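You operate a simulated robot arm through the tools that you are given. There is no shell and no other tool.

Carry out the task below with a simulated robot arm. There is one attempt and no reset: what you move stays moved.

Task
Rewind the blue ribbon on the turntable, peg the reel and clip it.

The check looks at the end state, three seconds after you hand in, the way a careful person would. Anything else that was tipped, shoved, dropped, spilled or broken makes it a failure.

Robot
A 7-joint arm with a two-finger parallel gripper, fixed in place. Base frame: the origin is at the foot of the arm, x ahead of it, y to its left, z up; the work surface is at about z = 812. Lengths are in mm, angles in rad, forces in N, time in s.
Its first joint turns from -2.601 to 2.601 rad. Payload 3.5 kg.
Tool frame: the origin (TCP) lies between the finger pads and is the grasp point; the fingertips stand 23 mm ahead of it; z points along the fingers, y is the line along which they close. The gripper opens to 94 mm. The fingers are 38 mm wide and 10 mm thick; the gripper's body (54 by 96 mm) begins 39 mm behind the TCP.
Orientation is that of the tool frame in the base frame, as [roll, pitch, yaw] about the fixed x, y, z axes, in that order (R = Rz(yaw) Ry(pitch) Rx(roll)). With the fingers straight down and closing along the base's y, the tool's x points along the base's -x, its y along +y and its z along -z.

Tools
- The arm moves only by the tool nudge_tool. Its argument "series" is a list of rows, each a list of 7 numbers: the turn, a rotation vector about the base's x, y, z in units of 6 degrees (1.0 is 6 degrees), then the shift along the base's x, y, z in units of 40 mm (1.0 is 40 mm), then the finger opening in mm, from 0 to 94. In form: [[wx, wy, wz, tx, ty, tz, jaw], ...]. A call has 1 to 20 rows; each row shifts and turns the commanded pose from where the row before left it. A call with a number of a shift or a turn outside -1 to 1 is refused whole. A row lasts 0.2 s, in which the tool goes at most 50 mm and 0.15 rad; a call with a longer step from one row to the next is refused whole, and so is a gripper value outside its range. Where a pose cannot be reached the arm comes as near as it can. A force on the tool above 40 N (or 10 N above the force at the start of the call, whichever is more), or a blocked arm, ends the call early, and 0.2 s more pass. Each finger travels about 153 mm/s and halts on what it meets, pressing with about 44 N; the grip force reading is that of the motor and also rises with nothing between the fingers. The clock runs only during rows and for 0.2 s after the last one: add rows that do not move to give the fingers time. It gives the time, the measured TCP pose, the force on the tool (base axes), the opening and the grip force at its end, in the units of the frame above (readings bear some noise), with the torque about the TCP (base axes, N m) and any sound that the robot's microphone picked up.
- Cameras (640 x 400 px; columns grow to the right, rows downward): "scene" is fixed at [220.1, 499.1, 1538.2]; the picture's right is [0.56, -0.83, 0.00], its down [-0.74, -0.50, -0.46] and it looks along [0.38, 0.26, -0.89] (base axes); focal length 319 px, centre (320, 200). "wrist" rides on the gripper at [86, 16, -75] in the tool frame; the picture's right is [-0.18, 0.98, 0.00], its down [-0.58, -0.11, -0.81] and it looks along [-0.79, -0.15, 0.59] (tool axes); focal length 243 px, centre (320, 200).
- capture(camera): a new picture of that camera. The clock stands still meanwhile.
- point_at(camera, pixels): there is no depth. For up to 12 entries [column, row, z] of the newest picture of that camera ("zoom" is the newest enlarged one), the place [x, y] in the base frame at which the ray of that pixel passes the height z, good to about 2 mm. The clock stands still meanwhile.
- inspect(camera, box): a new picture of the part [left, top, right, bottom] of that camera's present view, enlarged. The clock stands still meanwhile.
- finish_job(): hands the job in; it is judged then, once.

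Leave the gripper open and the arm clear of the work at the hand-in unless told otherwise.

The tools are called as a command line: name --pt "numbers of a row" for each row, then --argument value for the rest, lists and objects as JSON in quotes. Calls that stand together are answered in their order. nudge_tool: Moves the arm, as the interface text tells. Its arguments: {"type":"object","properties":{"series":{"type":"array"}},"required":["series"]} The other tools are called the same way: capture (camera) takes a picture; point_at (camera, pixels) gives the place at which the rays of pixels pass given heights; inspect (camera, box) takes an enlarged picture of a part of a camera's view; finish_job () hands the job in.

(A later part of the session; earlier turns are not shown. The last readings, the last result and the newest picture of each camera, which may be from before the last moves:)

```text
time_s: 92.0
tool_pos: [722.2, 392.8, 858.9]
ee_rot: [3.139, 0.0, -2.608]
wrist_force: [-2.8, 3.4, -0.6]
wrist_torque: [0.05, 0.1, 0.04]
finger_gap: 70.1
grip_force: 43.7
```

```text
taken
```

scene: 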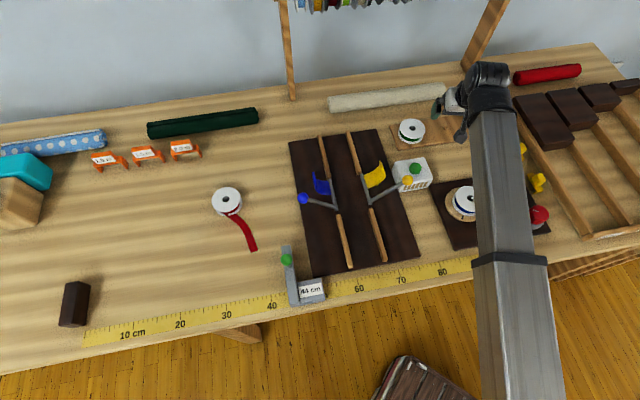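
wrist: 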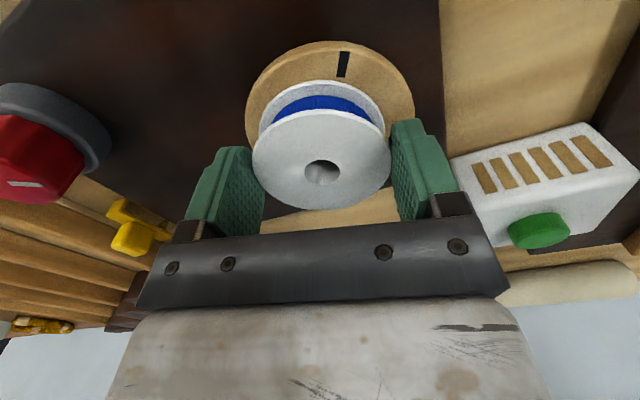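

Gripped at 70.1. I'll lift straight up slowly and see whether any tail hangs.

nudge_tool --pt "0 0 0 0 0 0.15 40" --pt "0 0 0 0 0 0.3 40" --pt "0 0 0 0 0 0.4 40" --pt "0 0 0 0 0 0.6 40" --pt "0 0 0 0 0 0.7 40" --pt "0 0 0 0 0 0.7 40" --pt "0 0 0 0 0 0.5 40" --pt "0 0 0 0 0 0 40" --pt "0 0 0 0 0 0 40"

capture --camera "wrist"

inspect --camera "scene" --box '[420, 130, 580, 250]'

inspect --camera "wrist" --box '[240, 60, 410, 220]'

```text
time_s: 94.0
tool_pos: [723.6, 393.8, 994.1]
ee_rot: [-3.14, 0.0, -2.609]
wrist_force: [0.1, -0.3, -0.6]
wrist_torque: [0.01, 0.0, -0.01]
finger_gap: 70.1
grip_force: 44.4
```

```text
taken
```

wrist: 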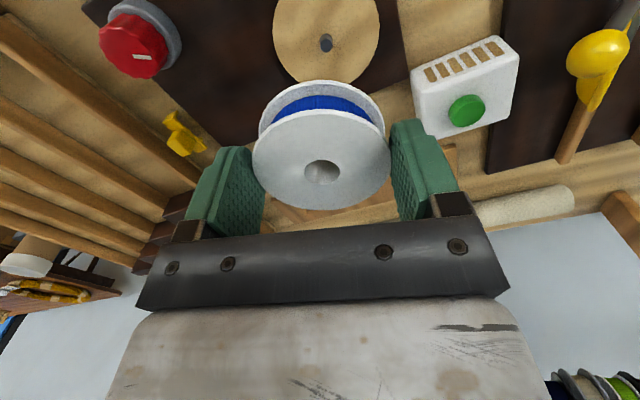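

```text
3.33 times, centred on (500, 190) of scene
```

zoom: 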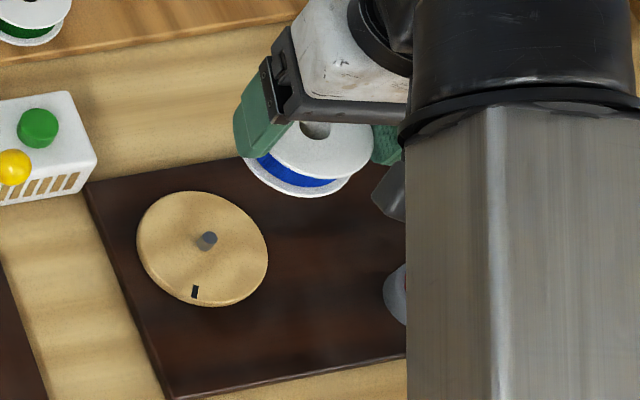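

```text
2.50 times, centred on (325, 140) of wrist
```

zoom: 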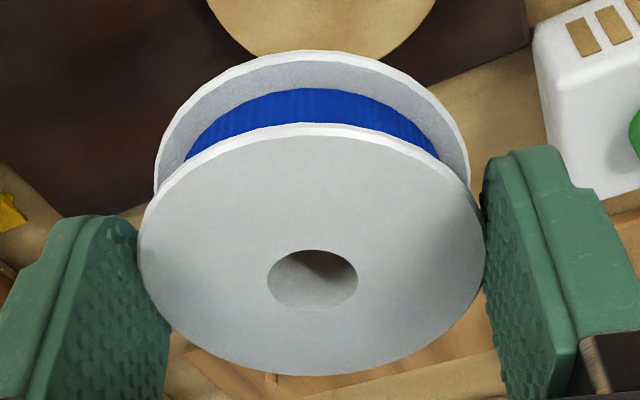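

No tail hangs any more, so the ribbon is rewound. I'll measure the hole centre relative to the TCP for pegging, with averaged readings.

point_at --camera "zoom" --pixels '[[312, 280, 992], [312, 280, 992], [312, 280, 992], [312, 280, 992], [312, 280, 992], [312, 280, 992], [312, 280, 994], [312, 280, 994], [312, 280, 994], [312, 280, 990], [312, 280, 990], [312, 280, 990]]'

```text
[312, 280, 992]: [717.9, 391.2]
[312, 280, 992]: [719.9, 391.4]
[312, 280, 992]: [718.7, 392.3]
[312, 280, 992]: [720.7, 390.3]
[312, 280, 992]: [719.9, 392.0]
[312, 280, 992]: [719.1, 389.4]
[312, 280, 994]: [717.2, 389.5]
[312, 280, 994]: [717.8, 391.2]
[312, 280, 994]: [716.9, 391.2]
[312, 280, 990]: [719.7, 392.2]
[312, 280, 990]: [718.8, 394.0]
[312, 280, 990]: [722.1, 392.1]
```

The hole is about 4.5 mm inward of the TCP, so for the peg at (925,539) the TCP goes to about (928.7,541.2). I'll carry the reel there slowly at this height, then lower to z about 880.

nudge_tool --pt "0 0 0 0.3 0.22 0 40" --pt "0 0 0 0.55 0.39 0 40" --pt "0 0 0 0.6 0.43 0 40" --pt "0 0 0 0.6 0.43 0 40" --pt "0 0 0 0.6 0.43 0 40" --pt "0 0 0 0.6 0.43 0 40" --pt "0 0 0 0.6 0.43 0 40" --pt "0 0 0 0.6 0.43 0 40" --pt "0 0 0 0.45 0.33 -0.2 40" --pt "0 0 0 0.3 0.22 -0.5 40" --pt "0 0 0 0.1 0 -0.6 40" --pt "0 0 0 0 0 -0.6 40" --pt "0 0 0 0 0 -0.6 40" --pt "0 0 0 0 0 -0.3 40" --pt "0 0 0 0 0 0 40"

capture --camera "wrist"

inspect --camera "scene" --box '[390, 80, 510, 170]'

```text
time_s: 97.2
tool_pos: [934.8, 542.4, 882.2]
ee_rot: [3.142, 0.002, -2.61]
wrist_force: [-1.0, 0.3, -0.7]
wrist_torque: [-0.01, 0.0, 0.0]
finger_gap: 70.2
grip_force: 44.3
```

```text
taken
```

wrist: 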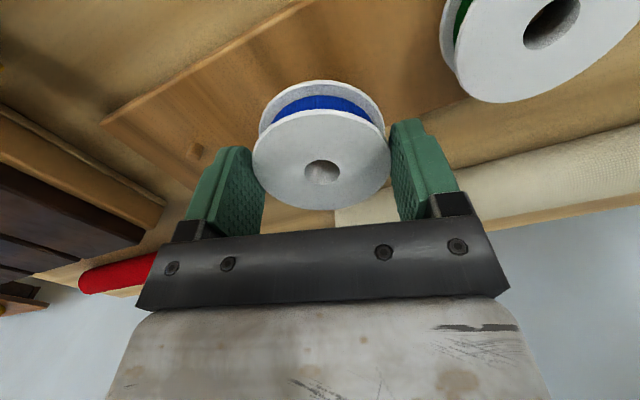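

```text
4.44 times, centred on (450, 125) of scene
```

zoom: 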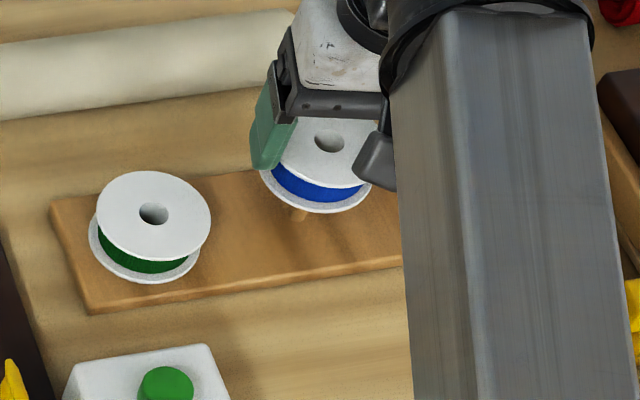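

I overshot by about 6 mm in x. The scene zoom agrees: the hole's projection is off the peg by about (6.7,-0.5) mm. I'll shift back by (-6.4,-0.3) and recheck from the scene.

nudge_tool --pt "0 0 0 -0.16 -0.008 0 40" --pt "0 0 0 0 0 -0.25 40" --pt "0 0 0 0 0 0 40"

inspect --camera "scene" --box '[425, 90, 475, 140]'

```text
time_s: 98.0
tool_pos: [928.2, 543.6, 871.8]
ee_rot: [3.141, -0.002, -2.61]
wrist_force: [-0.3, 0.3, -0.1]
wrist_torque: [-0.01, 0.01, -0.02]
finger_gap: 70.2
grip_force: 43.9
```

```text
8.00 times, centred on (450, 115) of scene
```

zoom: 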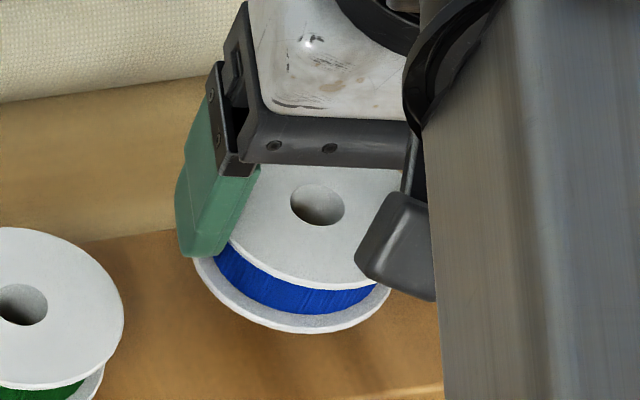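

The hole's pixel (449.6,115.6) matches the predicted position above the peg (450.1,115.7). I'll lower in small steps and watch the force.

nudge_tool --pt "0 0 0 0 0 -0.15 40" --pt "0 0 0 0 0 -0.1 40" --pt "0 0 0 0 0 -0.06 40" --pt "0 0 0 0 0 0 40"

```text
time_s: 99.0
tool_pos: [927.6, 541.9, 861.0]
ee_rot: [-3.142, 0.003, -2.611]
wrist_force: [-0.4, -0.4, 17.5]
wrist_torque: [-0.16, 0.05, -0.04]
finger_gap: 70.0
grip_force: 44.4
```

I feel contact: 17.5 N at z 861, so the reel is sitting on the peg's top. The torque puts the contact about 6 mm toward -y from the hole's centre, so the peg lies that way, as the wrist camera had suggested. I'll lift 4 mm, shift (+0.8,-4.5) mm and try again.

nudge_tool --pt "0 0 0 0 0 0.12 40" --pt "0 0 0 0.02 -0.112 0 40" --pt "0 0 0 0 0 -0.06 40" --pt "0 0 0 0 0 -0.06 40" --pt "0 0 0 0 0 0 40"

```text
time_s: 100.2
tool_pos: [929.7, 538.7, 859.7]
ee_rot: [3.141, 0.002, -2.609]
wrist_force: [0.2, -1.1, -0.2]
wrist_torque: [-0.01, 0.0, 0.0]
finger_gap: 70.1
grip_force: 43.4
```

No contact now at about the same height (z 860). I'll continue down gently.

nudge_tool --pt "0 0 0 0 0 -0.08 40" --pt "0 0 0 0 0 -0.06 40" --pt "0 0 0 0 0 0 40"

```text
time_s: 101.0
tool_pos: [929.3, 537.5, 853.3]
ee_rot: [3.141, 0.002, -2.609]
wrist_force: [0.2, 0.5, -0.5]
wrist_torque: [0.0, 0.0, 0.03]
finger_gap: 70.2
grip_force: 43.5
```

It's free at z 853, 8 mm below the first contact, so the peg is in the hole. I'll continue to the board.

nudge_tool --pt "0 0 0 0 0 -0.06 40" --pt "0 0 0 0 0 -0.06 40" --pt "0 0 0 0 0 0 40"

```text
time_s: 101.8
tool_pos: [929.2, 537.7, 850.3]
ee_rot: [-3.141, 0.002, -2.609]
wrist_force: [-0.8, -0.2, 9.5]
wrist_torque: [-0.14, -0.02, -0.05]
finger_gap: 70.0
grip_force: 43.9
```

Contact at z 850 with 9.5 N: the reel bottom is on the board, 10–11 mm below the peg's top, so it's seated. I'll open gently, to 84 only, and rise.

nudge_tool --pt "0 0 0 0 0 0 66" --pt "0 0 0 0 0 0 72" --pt "0 0 0 0 0 0 80" --pt "0 0 0 0 0 0 84" --pt "0 0 0 0 0 0 84" --pt "0 0 0 0 0 0.3 84" --pt "0 0 0 0 0 0.6 84" --pt "0 0 0 0 0 0.8 84" --pt "0 0 0 0 0 0.8 84" --pt "0 0 0 0 0 0 84"

capture --camera "wrist"

inspect --camera "scene" --box '[390, 80, 510, 170]'

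```text
time_s: 104.0
tool_pos: [929.2, 538.8, 949.1]
ee_rot: [3.14, 0.0, -2.611]
wrist_force: [0.4, -0.6, 0.2]
wrist_torque: [0.01, 0.02, -0.03]
finger_gap: 84.4
grip_force: 0.0
```

```text
taken
```

wrist: 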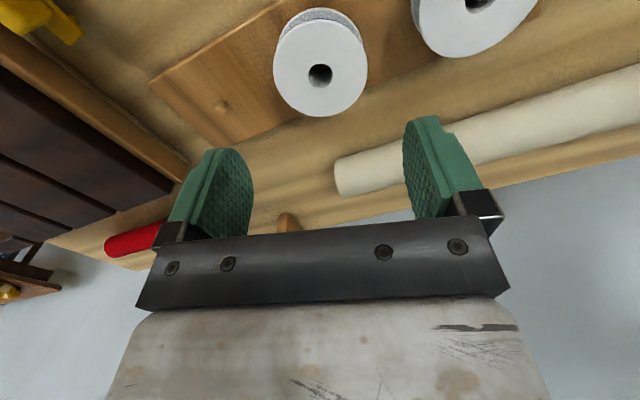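

```text
4.44 times, centred on (450, 125) of scene
```

zoom: 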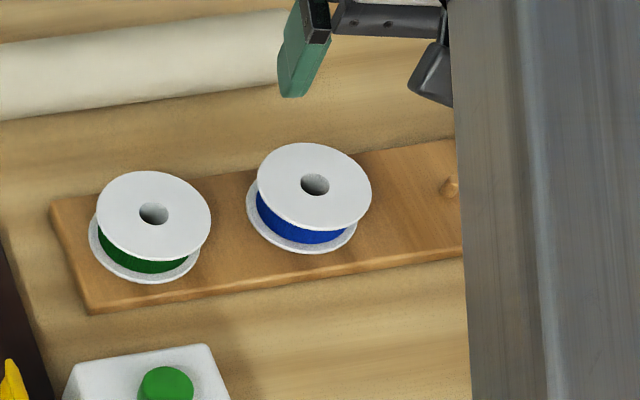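

The blue reel sits flat on its peg next to the green one. Now the clip: I'll go over to the nearer yellow clip, near (887,266), and look at it closely.

nudge_tool --pt "0 0 0 -0.3 -0.6 0.3 84" --pt "0 0 -0.3 -0.4 -0.95 0.2 84" --pt "0 0 -0.4 -0.4 -0.95 0 84" --pt "0 0 -0.4 -0.4 -0.95 0 84" --pt "0 0 -0.4 -0.4 -0.95 0 84" --pt "0 0 -0.4 -0.4 -0.95 0 84" --pt "0 0 -0.4 -0.35 -0.95 -0.2 84" --pt "0 0 0 -0.2 -0.75 -0.5 84" --pt "0 0 0 0 -0.3 -0.5 84" --pt "0 0 0 0 0 0 84"

capture --camera "wrist"

capture --camera "scene"

```text
time_s: 106.2
tool_pos: [814.8, 245.7, 921.0]
ee_rot: [-3.142, 0.0, -2.852]
wrist_force: [-0.3, -0.8, -0.3]
wrist_torque: [0.02, 0.0, 0.02]
finger_gap: 84.0
grip_force: 0.1
```

```text
taken
```

wrist: 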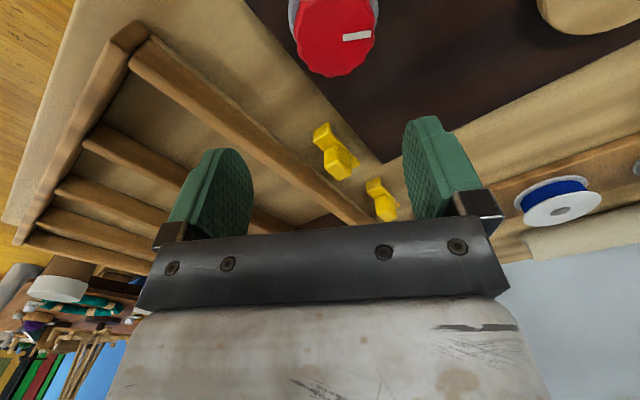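

```text
taken
```

scene: 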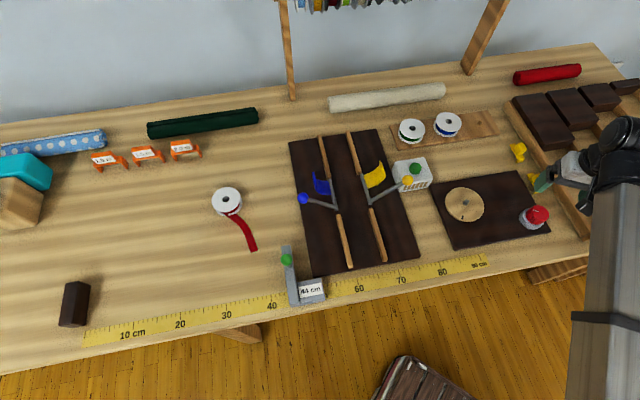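

The nearer clip is at (335,152) in the wrist view. I'll zoom in.

inspect --camera "wrist" --box '[295, 110, 415, 230]'

inspect --camera "wrist" --box '[305, 115, 370, 185]'

inspect --camera "scene" --box '[500, 135, 550, 195]'

```text
3.33 times, centred on (355, 170) of wrist
```

zoom: 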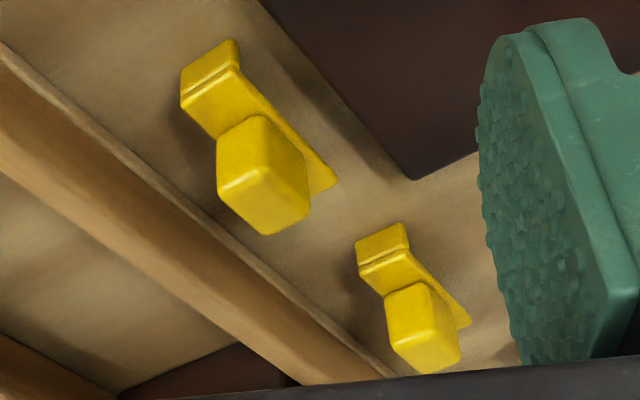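

```text
5.71 times, centred on (338, 150) of wrist
```

zoom: 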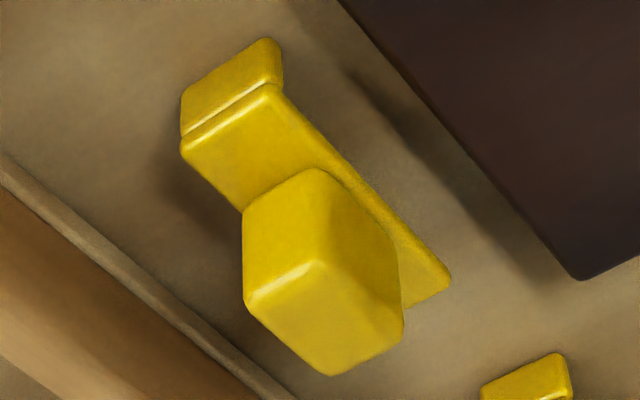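

```text
6.67 times, centred on (525, 165) of scene
```

zoom: 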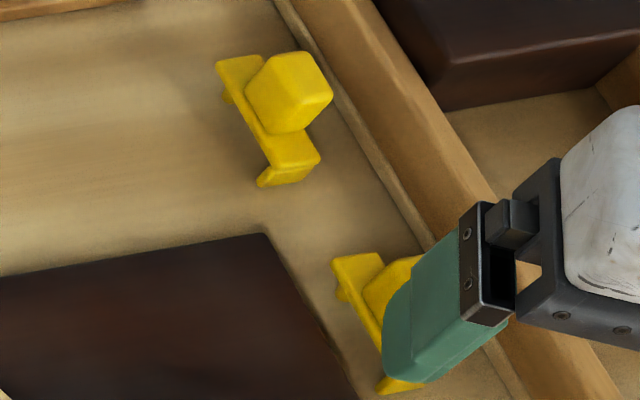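

The clip's plate is about 50×20 mm, with a leg at the end toward the base and a pin at the other end, and a handle block about 18×14×20 on top. The plate's axis points at about 55°. The tray rail is about 32 mm to one side, so I'll grip the block along the plate's axis (jaw line at 55°), which keeps the fingers away from the rail. First I'll get the block's position.

point_at --camera "wrist" --pixels '[[338.7, 169.8, 846], [338.7, 169.8, 846], [338.7, 169.8, 846], [338.7, 169.8, 838], [325.2, 168, 846], [337.1, 160.9, 846], [352.5, 169.6, 846], [340.1, 180.6, 846], [322.2, 135.1, 827], [357, 167, 827], [313.8, 141.2, 827], [330.6, 130.4, 827]]'

```text
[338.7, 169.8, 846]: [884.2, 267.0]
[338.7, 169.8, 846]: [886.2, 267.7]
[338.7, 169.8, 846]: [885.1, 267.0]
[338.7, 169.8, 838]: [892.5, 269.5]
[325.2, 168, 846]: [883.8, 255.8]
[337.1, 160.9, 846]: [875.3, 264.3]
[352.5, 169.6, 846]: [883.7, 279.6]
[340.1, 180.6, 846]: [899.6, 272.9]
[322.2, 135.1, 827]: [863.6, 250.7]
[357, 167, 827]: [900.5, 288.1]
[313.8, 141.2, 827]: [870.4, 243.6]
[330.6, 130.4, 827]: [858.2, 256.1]
```

The plate's edges suggest an axis of about 45° and the block's edges about 53°, so I need a closer look. I'll move above the block while turning the jaw line to about 45°, hovering at z about 900.

nudge_tool --pt "0 0 -0.95 0.1 0.05 0 60" --pt "0 0 -0.95 0.2 0.05 0 50" --pt "0 0 -0.95 0.2 0.05 0 50" --pt "0 0 -0.95 0.2 0.05 0 50" --pt "0 0 -0.95 0.2 0.05 0 50" --pt "0 0 -0.95 0.2 0.05 0 50" --pt "0 0 -0.95 0.2 0.05 0 50" --pt "0 0 -0.95 0.2 0.05 0 50" --pt "0 0 -0.95 0.15 0.05 0 50" --pt "0 0 -0.95 0.13 0.05 -0.2 50" --pt "0 0 -0.8 0 0.05 -0.3 50" --pt "0 0 0 0 0 0 50"

capture --camera "wrist"

inspect --camera "wrist" --box '[250, 60, 390, 180]'

```text
time_s: 108.8
tool_pos: [887.8, 267.0, 901.5]
ee_rot: [-3.141, 0.002, 2.355]
wrist_force: [0.9, -0.4, -0.2]
wrist_torque: [0.02, 0.02, 0.01]
finger_gap: 50.0
grip_force: 0.0
```

```text
taken
```

wrist: 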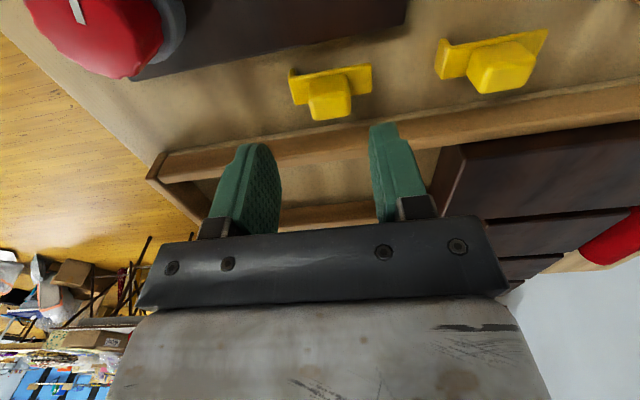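

```text
3.33 times, centred on (320, 120) of wrist
```

zoom: 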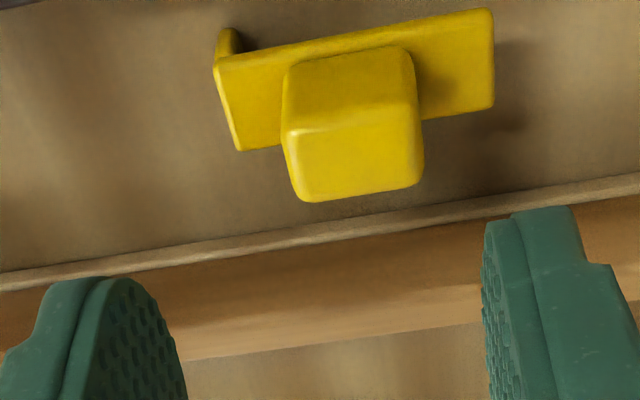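

The jaw line is within 2–3° of the block now. The block sits about 6 mm along the jaw line from the TCP. I'll correct, yaw +2.5°, go down to z about 880 and look again.

nudge_tool --pt "0 0 0.4 0.08 0.115 -0.2 50" --pt "0 0 0 0 0 -0.3 50" --pt "0 0 0 0 0 0 50"

inspect --camera "wrist" --box '[250, 60, 390, 180]'

capture --camera "wrist"

inspect --camera "scene" --box '[500, 130, 580, 220]'

```text
time_s: 109.6
tool_pos: [890.4, 271.9, 880.4]
ee_rot: [3.141, 0.003, 2.397]
wrist_force: [-1.0, 0.1, 0.2]
wrist_torque: [0.0, -0.02, 0.04]
finger_gap: 50.1
grip_force: 0.0
```

```text
3.33 times, centred on (320, 120) of wrist
```

zoom: 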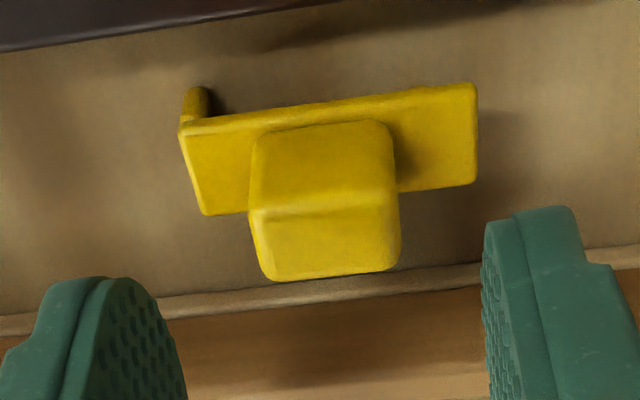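

```text
taken
```

wrist: 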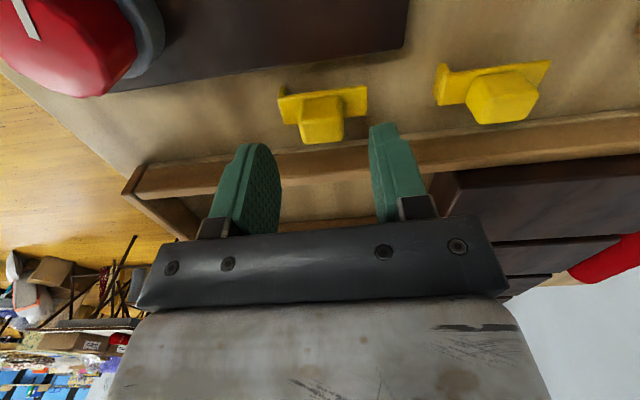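

```text
4.44 times, centred on (540, 175) of scene
```

zoom: 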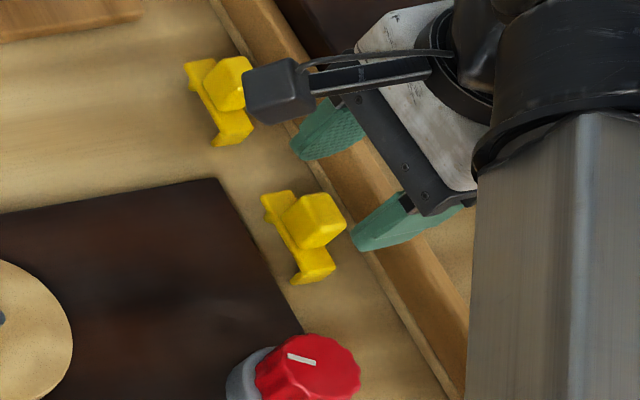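

From the wrist view the block is centred if its top is at z 846. I'll verify that height with the scene camera's ray through the block's top centre (322,217 in the zoom).

inspect --camera "scene" --box '[520, 160, 556, 190]'

```text
13.33 times, centred on (538, 175) of scene
```

zoom: 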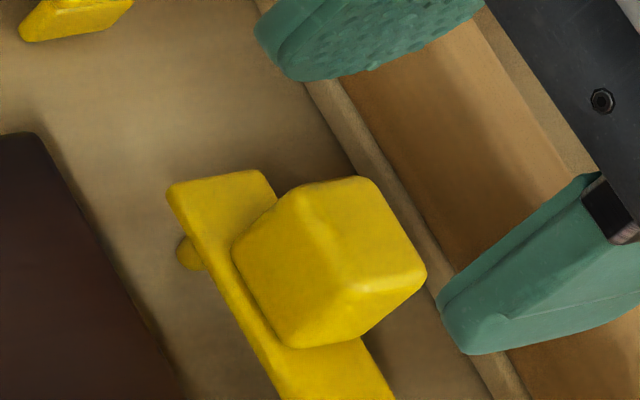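

point_at --camera "zoom" --pixels '[[358, 230, 840], [358, 230, 840], [358, 230, 840], [358, 230, 848], [358, 230, 848], [358, 230, 848], [300, 185, 846], [365, 178, 846], [427, 268, 846], [340, 290, 846], [190, 255, 814], [232, 250, 826]]'

point_at --camera "wrist" --pixels '[[322.4, 132.6, 840], [322.4, 132.6, 840], [322.4, 132.6, 840], [322.4, 132.6, 848], [322.4, 132.6, 848], [322.4, 132.6, 848], [322.4, 132.6, 856], [322.4, 132.6, 856]]'

```text
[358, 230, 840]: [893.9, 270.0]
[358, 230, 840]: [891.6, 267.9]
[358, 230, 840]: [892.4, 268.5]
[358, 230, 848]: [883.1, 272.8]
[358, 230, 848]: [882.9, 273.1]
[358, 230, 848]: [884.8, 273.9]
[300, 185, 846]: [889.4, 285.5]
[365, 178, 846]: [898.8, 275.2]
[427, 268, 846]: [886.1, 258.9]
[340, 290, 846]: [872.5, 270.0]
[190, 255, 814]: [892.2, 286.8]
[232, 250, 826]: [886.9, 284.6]
```

```text
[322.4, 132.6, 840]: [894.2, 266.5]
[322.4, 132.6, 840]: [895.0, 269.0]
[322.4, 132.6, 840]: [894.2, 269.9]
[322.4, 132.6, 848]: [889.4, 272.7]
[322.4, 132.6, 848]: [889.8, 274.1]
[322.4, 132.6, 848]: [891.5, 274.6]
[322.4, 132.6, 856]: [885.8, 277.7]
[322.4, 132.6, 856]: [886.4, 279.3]
```

The rays agree on the jaw-line centring; only the height is uncertain (838–846), which matters little for the grip. I'll shift 2 mm outward as a compromise and go down slowly, feeling for the plate with the fingertips.

nudge_tool --pt "0 0 0 0.04 -0.035 -0.25 50" --pt "0 0 0 0 0 -0.2 50" --pt "0 0 0 0 0 -0.1 50" --pt "0 0 0 0 0 -0.05 50" --pt "0 0 0 0 0 0 50"

capture --camera "wrist"

```text
time_s: 110.8
tool_pos: [891.3, 269.2, 855.3]
ee_rot: [-3.141, 0.002, 2.398]
wrist_force: [0.5, -0.1, 0.1]
wrist_torque: [0.01, 0.01, 0.01]
finger_gap: 49.8
grip_force: 0.0
```

```text
taken
```

wrist: 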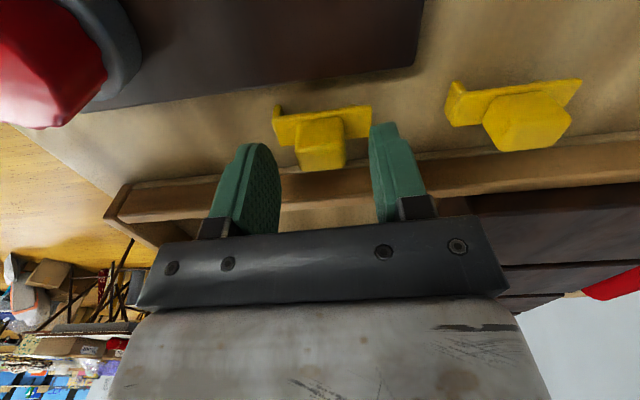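

No contact yet, fingertips at z about 832. I'll go down in 2 mm steps.

nudge_tool --pt "0 0 0 0 0 -0.05 50" --pt "0 0 0 0 0 -0.05 50" --pt "0 0 0 0 0 0 50"

inspect --camera "wrist" --box '[230, 80, 410, 220]'

inspect --camera "scene" --box '[515, 155, 565, 195]'

```text
time_s: 111.6
tool_pos: [890.6, 268.6, 853.7]
ee_rot: [-3.141, 0.002, 2.398]
wrist_force: [-0.9, 1.1, -0.2]
wrist_torque: [0.01, 0.0, 0.05]
finger_gap: 50.0
grip_force: 0.0
```

```text
2.86 times, centred on (320, 150) of wrist
```

zoom: 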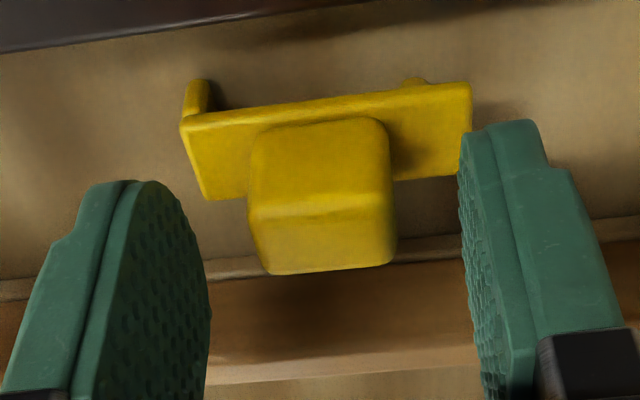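

```text
10.00 times, centred on (540, 175) of scene
```

zoom: 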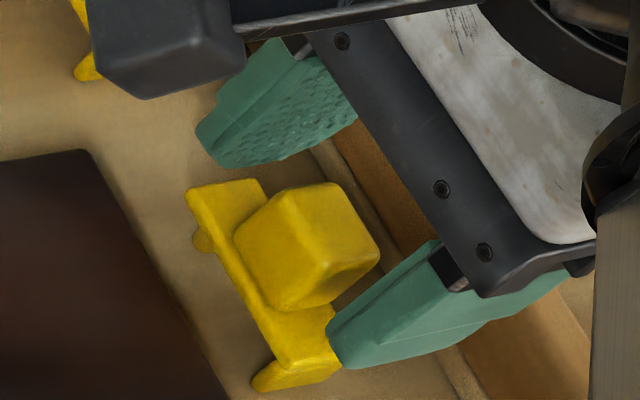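

The scene zoom shows the fingers about 7 mm too far outward, straddling the whole plate rather than just the block. I'll raise, shift 5 mm back, narrow the jaw to 34 so the tips will land on the plate beside the block, and come down until I feel the plate.

nudge_tool --pt "0 0 0 0 0 0.3 50" --pt "0 0 0 0 0 0.25 42" --pt "0 0 0 -0.09 0.085 0 34" --pt "0 0 0 0 0 0 34" --pt "0 0 0 0 0 -0.1 34" --pt "0 0 0 0 0 -0.1 34" --pt "0 0 0 0 0 0 34"

inspect --camera "wrist" --box '[230, 80, 410, 220]'

inspect --camera "scene" --box '[515, 155, 565, 195]'

```text
time_s: 113.2
tool_pos: [887.9, 271.5, 865.8]
ee_rot: [3.141, 0.002, 2.396]
wrist_force: [-0.3, -0.2, -0.6]
wrist_torque: [0.02, 0.03, -0.02]
finger_gap: 33.7
grip_force: 0.0
```

```text
2.86 times, centred on (320, 150) of wrist
```

zoom: 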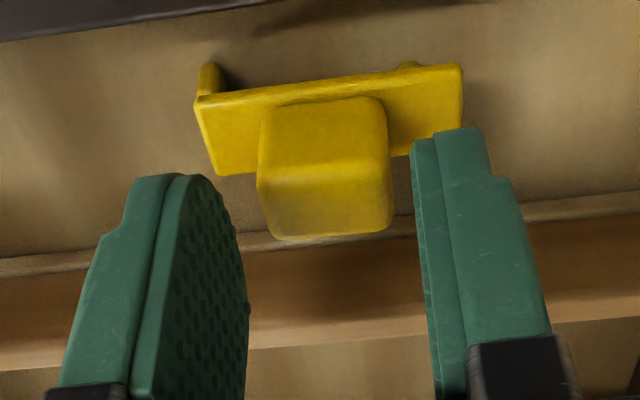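

```text
10.00 times, centred on (540, 175) of scene
```

zoom: 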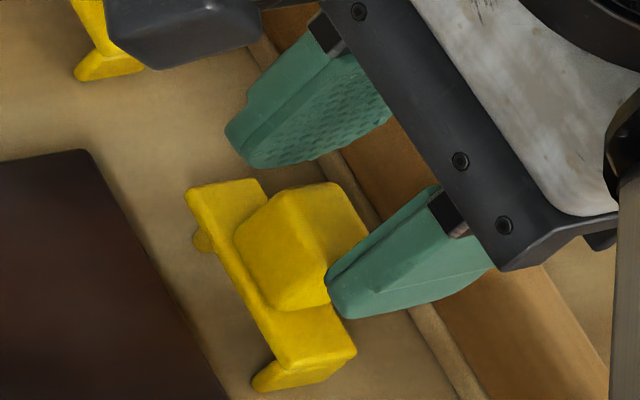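

The block is centred in the jaw, at column 325 against an expected 326. I'll continue down gently until the tips touch the plate.

nudge_tool --pt "0 0 0 0 0 -0.07 34" --pt "0 0 0 0 0 -0.06 34" --pt "0 0 0 0 0 0 34"

inspect --camera "scene" --box '[515, 155, 565, 195]'

```text
time_s: 114.0
tool_pos: [888.0, 271.3, 861.7]
ee_rot: [3.141, 0.002, 2.396]
wrist_force: [0.7, 0.5, 0.0]
wrist_torque: [0.02, 0.0, -0.02]
finger_gap: 34.1
grip_force: 0.0
```

```text
10.00 times, centred on (540, 175) of scene
```

zoom: 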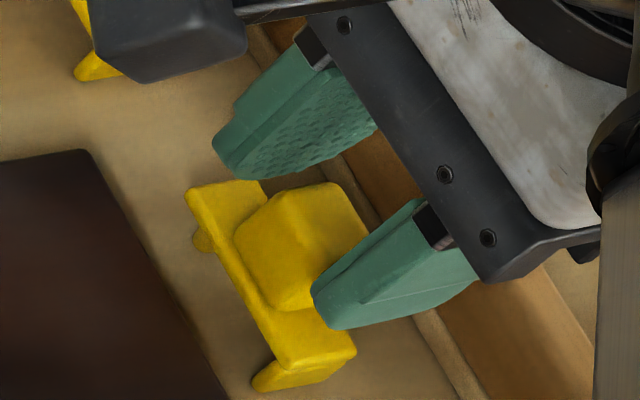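

nudge_tool --pt "0 0 0 0 0 -0.06 34" --pt "0 0 0 0 0 -0.05 34" --pt "0 0 0 0 0 -0.03 34" --pt "0 0 0 0 0 0 34"

inspect --camera "scene" --box '[515, 155, 565, 195]'

inspect --camera "wrist" --box '[230, 80, 410, 220]'

```text
time_s: 115.0
tool_pos: [887.7, 272.6, 855.6]
ee_rot: [3.141, 0.001, 2.395]
wrist_force: [0.4, 0.9, 0.4]
wrist_torque: [0.02, 0.03, 0.03]
finger_gap: 34.0
grip_force: 0.0
```

```text
10.00 times, centred on (540, 175) of scene
```

zoom: 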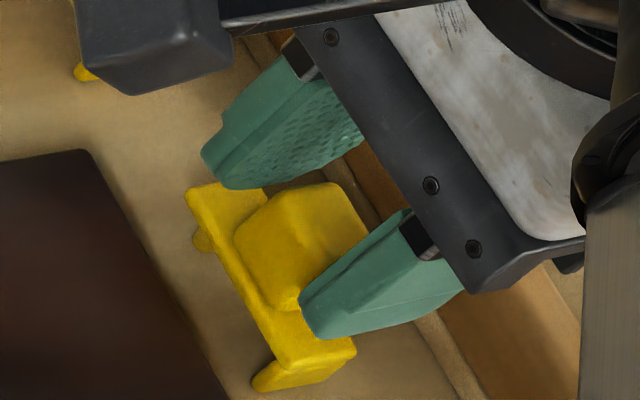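

```text
2.86 times, centred on (320, 150) of wrist
```

zoom: 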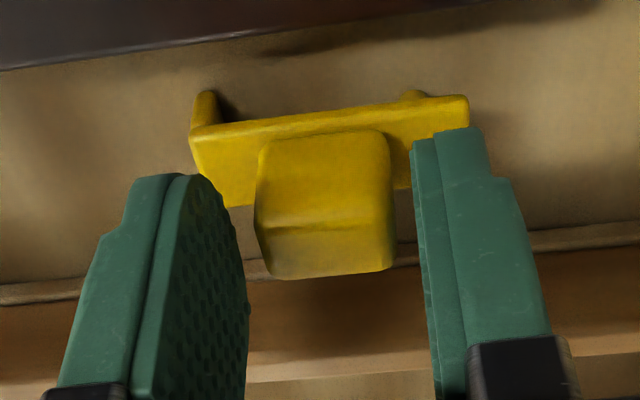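

No contact yet. Two more 2 mm steps.

nudge_tool --pt "0 0 0 0 0 -0.05 34" --pt "0 0 0 0 0 -0.03 34" --pt "0 0 0 0 0 0 34"

```text
time_s: 115.8
tool_pos: [887.7, 273.0, 852.4]
ee_rot: [3.141, 0.002, 2.395]
wrist_force: [-0.7, -0.2, 0.2]
wrist_torque: [-0.01, 0.0, 0.01]
finger_gap: 33.9
grip_force: 0.0
```

The tips are at z about 829, plenty of overlap with the block. I'll close gently; I expect about 18 mm.

nudge_tool --pt "0 0 0 0 0 0 28" --pt "0 0 0 0 0 0 22" --pt "0 0 0 0 0 0 16" --pt "0 0 0 0 0 0 8" --pt "0 0 0 0 0 0 8"

inspect --camera "wrist" --box '[230, 80, 410, 220]'

inspect --camera "scene" --box '[515, 155, 565, 195]'

```text
time_s: 117.0
tool_pos: [887.3, 273.0, 852.4]
ee_rot: [3.141, 0.001, 2.398]
wrist_force: [-0.4, 0.2, 0.1]
wrist_torque: [0.0, 0.01, 0.0]
finger_gap: 23.8
grip_force: 44.3
```

```text
2.86 times, centred on (320, 150) of wrist
```

zoom: 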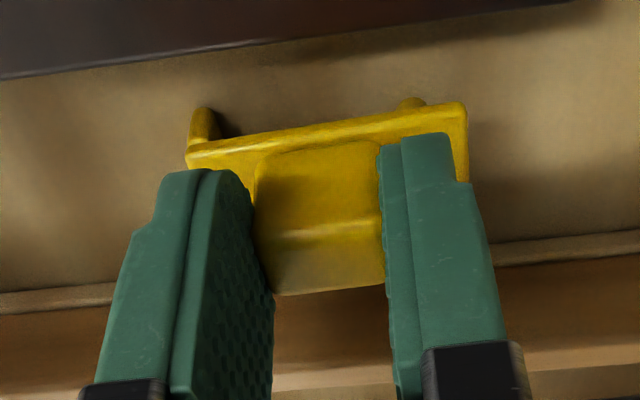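

```text
10.00 times, centred on (540, 175) of scene
```

zoom: 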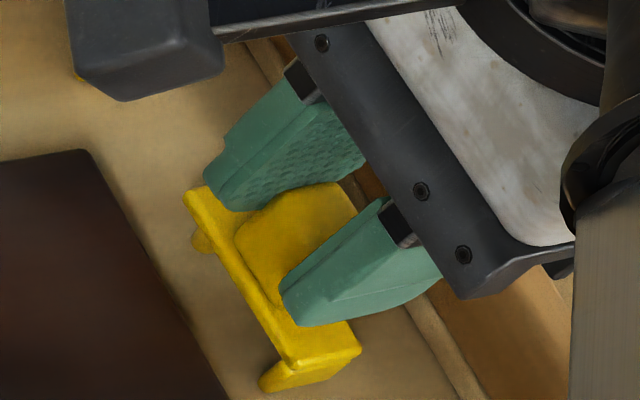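

The block is gripped at 23.8 mm, firmly. I'll lift slowly, straight up, clear of the rail.

nudge_tool --pt "0 0 0 0 0 0.1 8" --pt "0 0 0 0 0 0.2 8" --pt "0 0 0 0 0 0.4 8" --pt "0 0 0 0 0 0.6 8" --pt "0 0 0 0 0 0.7 8" --pt "0 0 0 0 0 0.7 8" --pt "0 0 0 0 0 0.4 8" --pt "0 0 0 0 0 0 8"

capture --camera "wrist"

inspect --camera "wrist" --box '[230, 80, 410, 220]'

inspect --camera "scene" --box '[530, 110, 610, 180]'

```text
time_s: 118.8
tool_pos: [888.1, 273.1, 977.1]
ee_rot: [-3.142, 0.001, 2.398]
wrist_force: [0.7, 0.5, -0.1]
wrist_torque: [-0.01, 0.0, 0.02]
finger_gap: 23.8
grip_force: 43.4
```

```text
taken
```

wrist: 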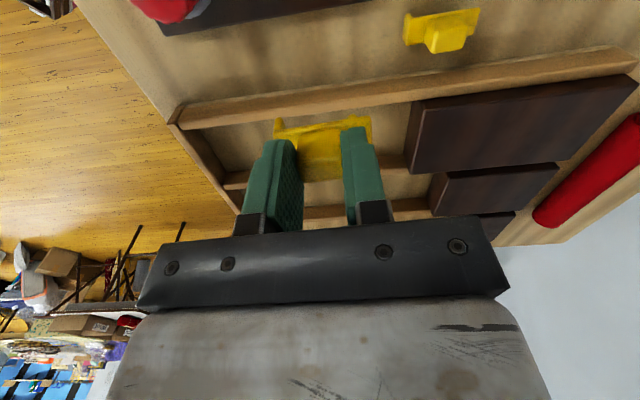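

```text
2.86 times, centred on (320, 150) of wrist
```

zoom: 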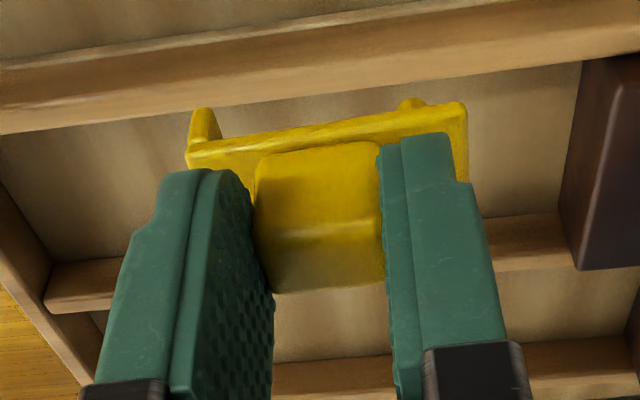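

```text
5.71 times, centred on (570, 145) of scene
```

zoom: 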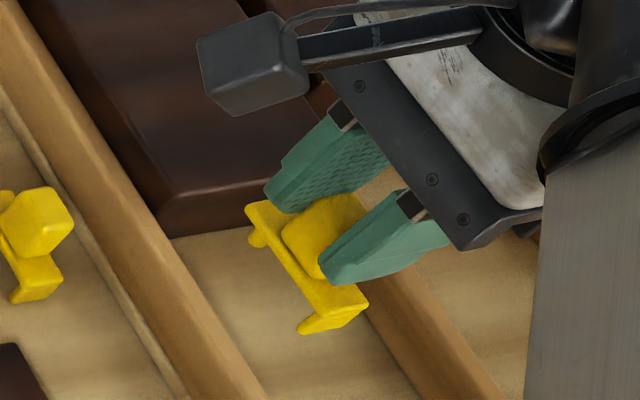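

It's held well. Next I'll measure the pin tip and the leg bottom relative to the TCP from both views; the clip's bottom is about 40.4 below the TCP, so z about 936.7.

inspect --camera "scene" --box '[550, 150, 590, 180]'

inspect --camera "wrist" --box '[265, 105, 385, 165]'

```text
13.33 times, centred on (570, 165) of scene
```

zoom: 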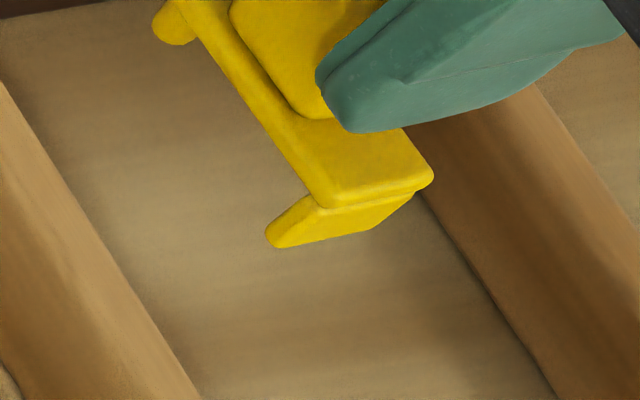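

```text
5.33 times, centred on (325, 135) of wrist
```

zoom: 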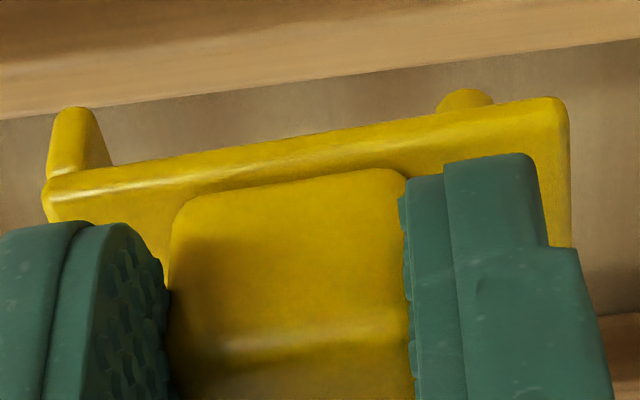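

point_at --camera "zoom" --pixels '[[465, 97, 937], [465, 97, 937], [465, 97, 937], [77, 112, 937], [77, 112, 937], [77, 112, 937], [570, 105, 953], [43, 185, 953]]'

inspect --camera "scene" --box '[545, 145, 585, 175]'

```text
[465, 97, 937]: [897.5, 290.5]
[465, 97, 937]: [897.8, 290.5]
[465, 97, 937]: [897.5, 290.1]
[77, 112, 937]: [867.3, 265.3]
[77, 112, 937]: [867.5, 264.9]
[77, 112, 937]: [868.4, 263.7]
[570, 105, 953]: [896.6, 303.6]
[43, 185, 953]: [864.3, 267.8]
```

```text
13.33 times, centred on (565, 160) of scene
```

zoom: 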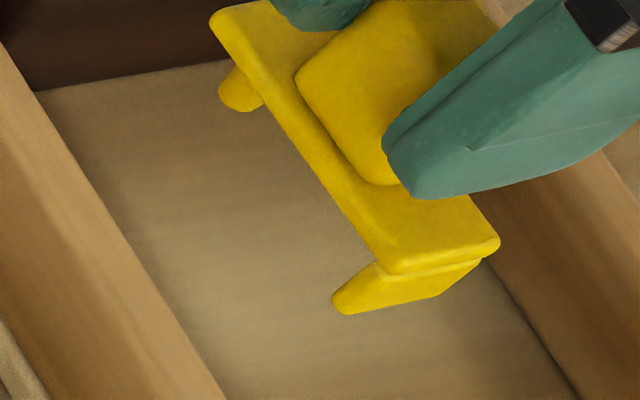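

point_at --camera "zoom" --pixels '[[240, 92, 937], [240, 92, 937], [240, 92, 937], [388, 303, 937], [388, 303, 937], [338, 305, 937], [440, 293, 937], [212, 22, 953], [395, 272, 953], [498, 240, 953], [355, 95, 974]]'

```text
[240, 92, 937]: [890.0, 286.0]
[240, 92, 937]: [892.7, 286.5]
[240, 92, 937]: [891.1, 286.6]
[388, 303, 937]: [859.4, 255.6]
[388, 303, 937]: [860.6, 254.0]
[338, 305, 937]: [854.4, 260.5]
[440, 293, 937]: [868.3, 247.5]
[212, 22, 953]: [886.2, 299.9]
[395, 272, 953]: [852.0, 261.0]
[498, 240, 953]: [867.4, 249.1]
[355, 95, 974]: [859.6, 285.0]
```

The pin is about 18 mm from the TCP along the jaw line and the leg's inner face about 20 mm the other way, roughly 38 mm apart, which suits the reel's 35 mm radius. I'll carry the clip over beyond the reel so the wrist camera can see the reel's hole and I can locate it afresh.

nudge_tool --pt "0 0 0 0.1 0.35 0 8" --pt "0 0 0 0.25 0.8 0 8" --pt "0 0 0 0.25 0.83 0 8" --pt "0 0 0 0.25 0.83 0 8" --pt "0 0 0 0.25 0.83 0 8" --pt "0 0 0 0.25 0.83 0 8" --pt "0 0 0 0.25 0.8 0 8" --pt "0 0 0 0.15 0.5 0 8" --pt "0 0 0 0 0 0 8"

capture --camera "wrist"

inspect --camera "scene" --box '[390, 80, 550, 180]'

```text
time_s: 120.8
tool_pos: [957.5, 503.0, 975.7]
ee_rot: [-3.141, 0.002, 2.397]
wrist_force: [0.8, -1.3, 0.8]
wrist_torque: [0.01, -0.02, -0.01]
finger_gap: 23.8
grip_force: 44.3
```

```text
taken
```

wrist: 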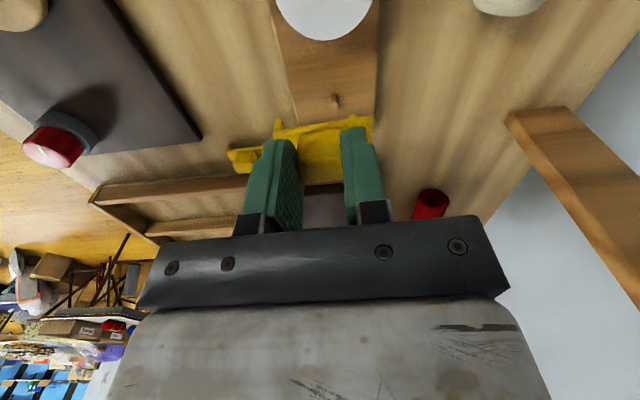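

```text
4.00 times, centred on (470, 130) of scene
```

zoom: 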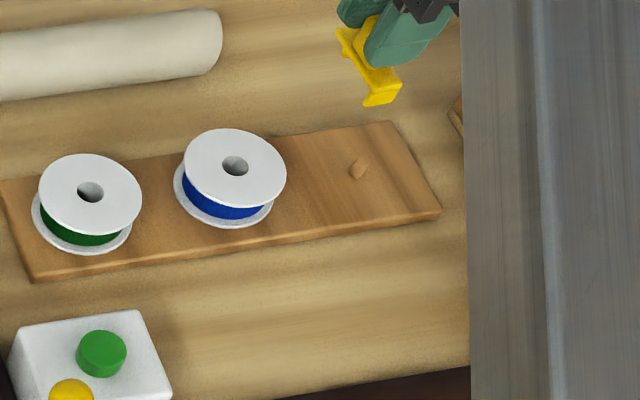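

The reel is just off the top of the image. I'll move back 40 mm so it comes into view.

nudge_tool --pt "0 0 0 -0.37 0.34 0 8" --pt "0 0 0 -0.37 0.34 0 8" --pt "0 0 0 0 0 0 8"

capture --camera "wrist"

inspect --camera "wrist" --box '[260, 0, 400, 130]'

```text
time_s: 121.6
tool_pos: [928.3, 530.3, 978.1]
ee_rot: [3.141, 0.0, 2.396]
wrist_force: [-0.2, -0.9, -0.3]
wrist_torque: [-0.01, 0.01, -0.01]
finger_gap: 24.0
grip_force: 44.4
```

```text
taken
```

wrist: 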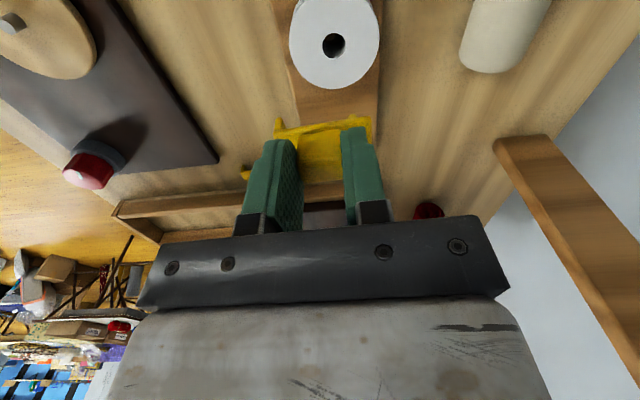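

```text
3.08 times, centred on (330, 65) of wrist
```

zoom: 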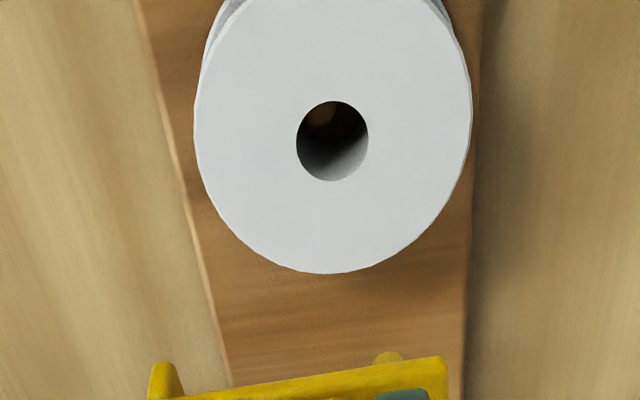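

I can see the peg inside the blue reel's hole. I'll average the hole centre, pixel (332,141), at z 849.

point_at --camera "zoom" --pixels '[[332, 141, 849], [332, 141, 849], [332, 141, 849], [332, 141, 849], [332, 141, 849], [332, 141, 849], [332, 141, 849], [332, 141, 849], [195, 130, 849], [471, 125, 849], [332, 273, 849], [332, 273, 849]]'

```text
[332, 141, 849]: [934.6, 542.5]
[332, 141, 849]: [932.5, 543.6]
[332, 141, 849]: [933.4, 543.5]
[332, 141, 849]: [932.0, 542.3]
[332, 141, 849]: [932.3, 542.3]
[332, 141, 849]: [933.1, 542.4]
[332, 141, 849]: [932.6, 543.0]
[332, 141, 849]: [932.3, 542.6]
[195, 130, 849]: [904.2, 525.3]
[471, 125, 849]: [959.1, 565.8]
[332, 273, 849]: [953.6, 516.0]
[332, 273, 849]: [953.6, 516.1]
```

I'll do a relative check in the same image: projecting the pin tip straight down to the reel's top lands about 7 mm to the right of the hole. Let me check the same thing from the scene camera.

inspect --camera "scene" --box '[430, 70, 510, 140]'

```text
5.71 times, centred on (470, 105) of scene
```

zoom: 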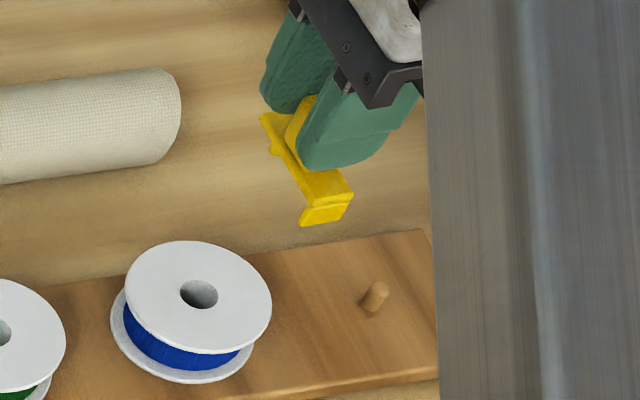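

The scene camera says the pin is already within about 3 mm of the hole's axis. I'll shift by the average of the two estimates, (-3.6,-4.2) mm, and come down to about 19 mm above the reel, where parallax matters less, then compare again.

nudge_tool --pt "0 0 0 -0.09 -0.105 0 8" --pt "0 0 0 0 0 -0.5 8" --pt "0 0 0 0 0 -0.6 8" --pt "0 0 0 0 0 -0.5 8" --pt "0 0 0 0 0 -0.25 8" --pt "0 0 0 0 0 0 8"

inspect --camera "scene" --box '[430, 85, 480, 135]'

inspect --camera "wrist" --box '[250, 40, 400, 170]'

```text
time_s: 123.0
tool_pos: [924.3, 526.0, 903.1]
ee_rot: [3.141, 0.002, 2.396]
wrist_force: [0.4, -0.1, 0.3]
wrist_torque: [0.01, 0.02, -0.02]
finger_gap: 23.5
grip_force: 43.7
```

```text
8.00 times, centred on (455, 110) of scene
```

zoom: 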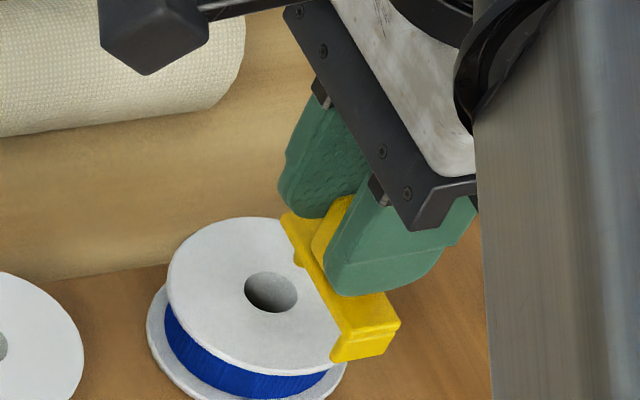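

```text
3.08 times, centred on (325, 105) of wrist
```

zoom: 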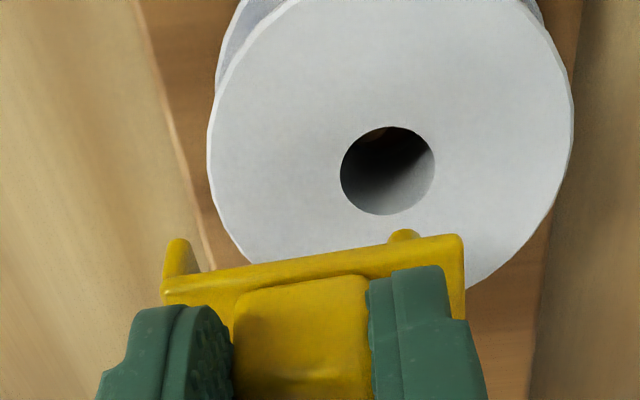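

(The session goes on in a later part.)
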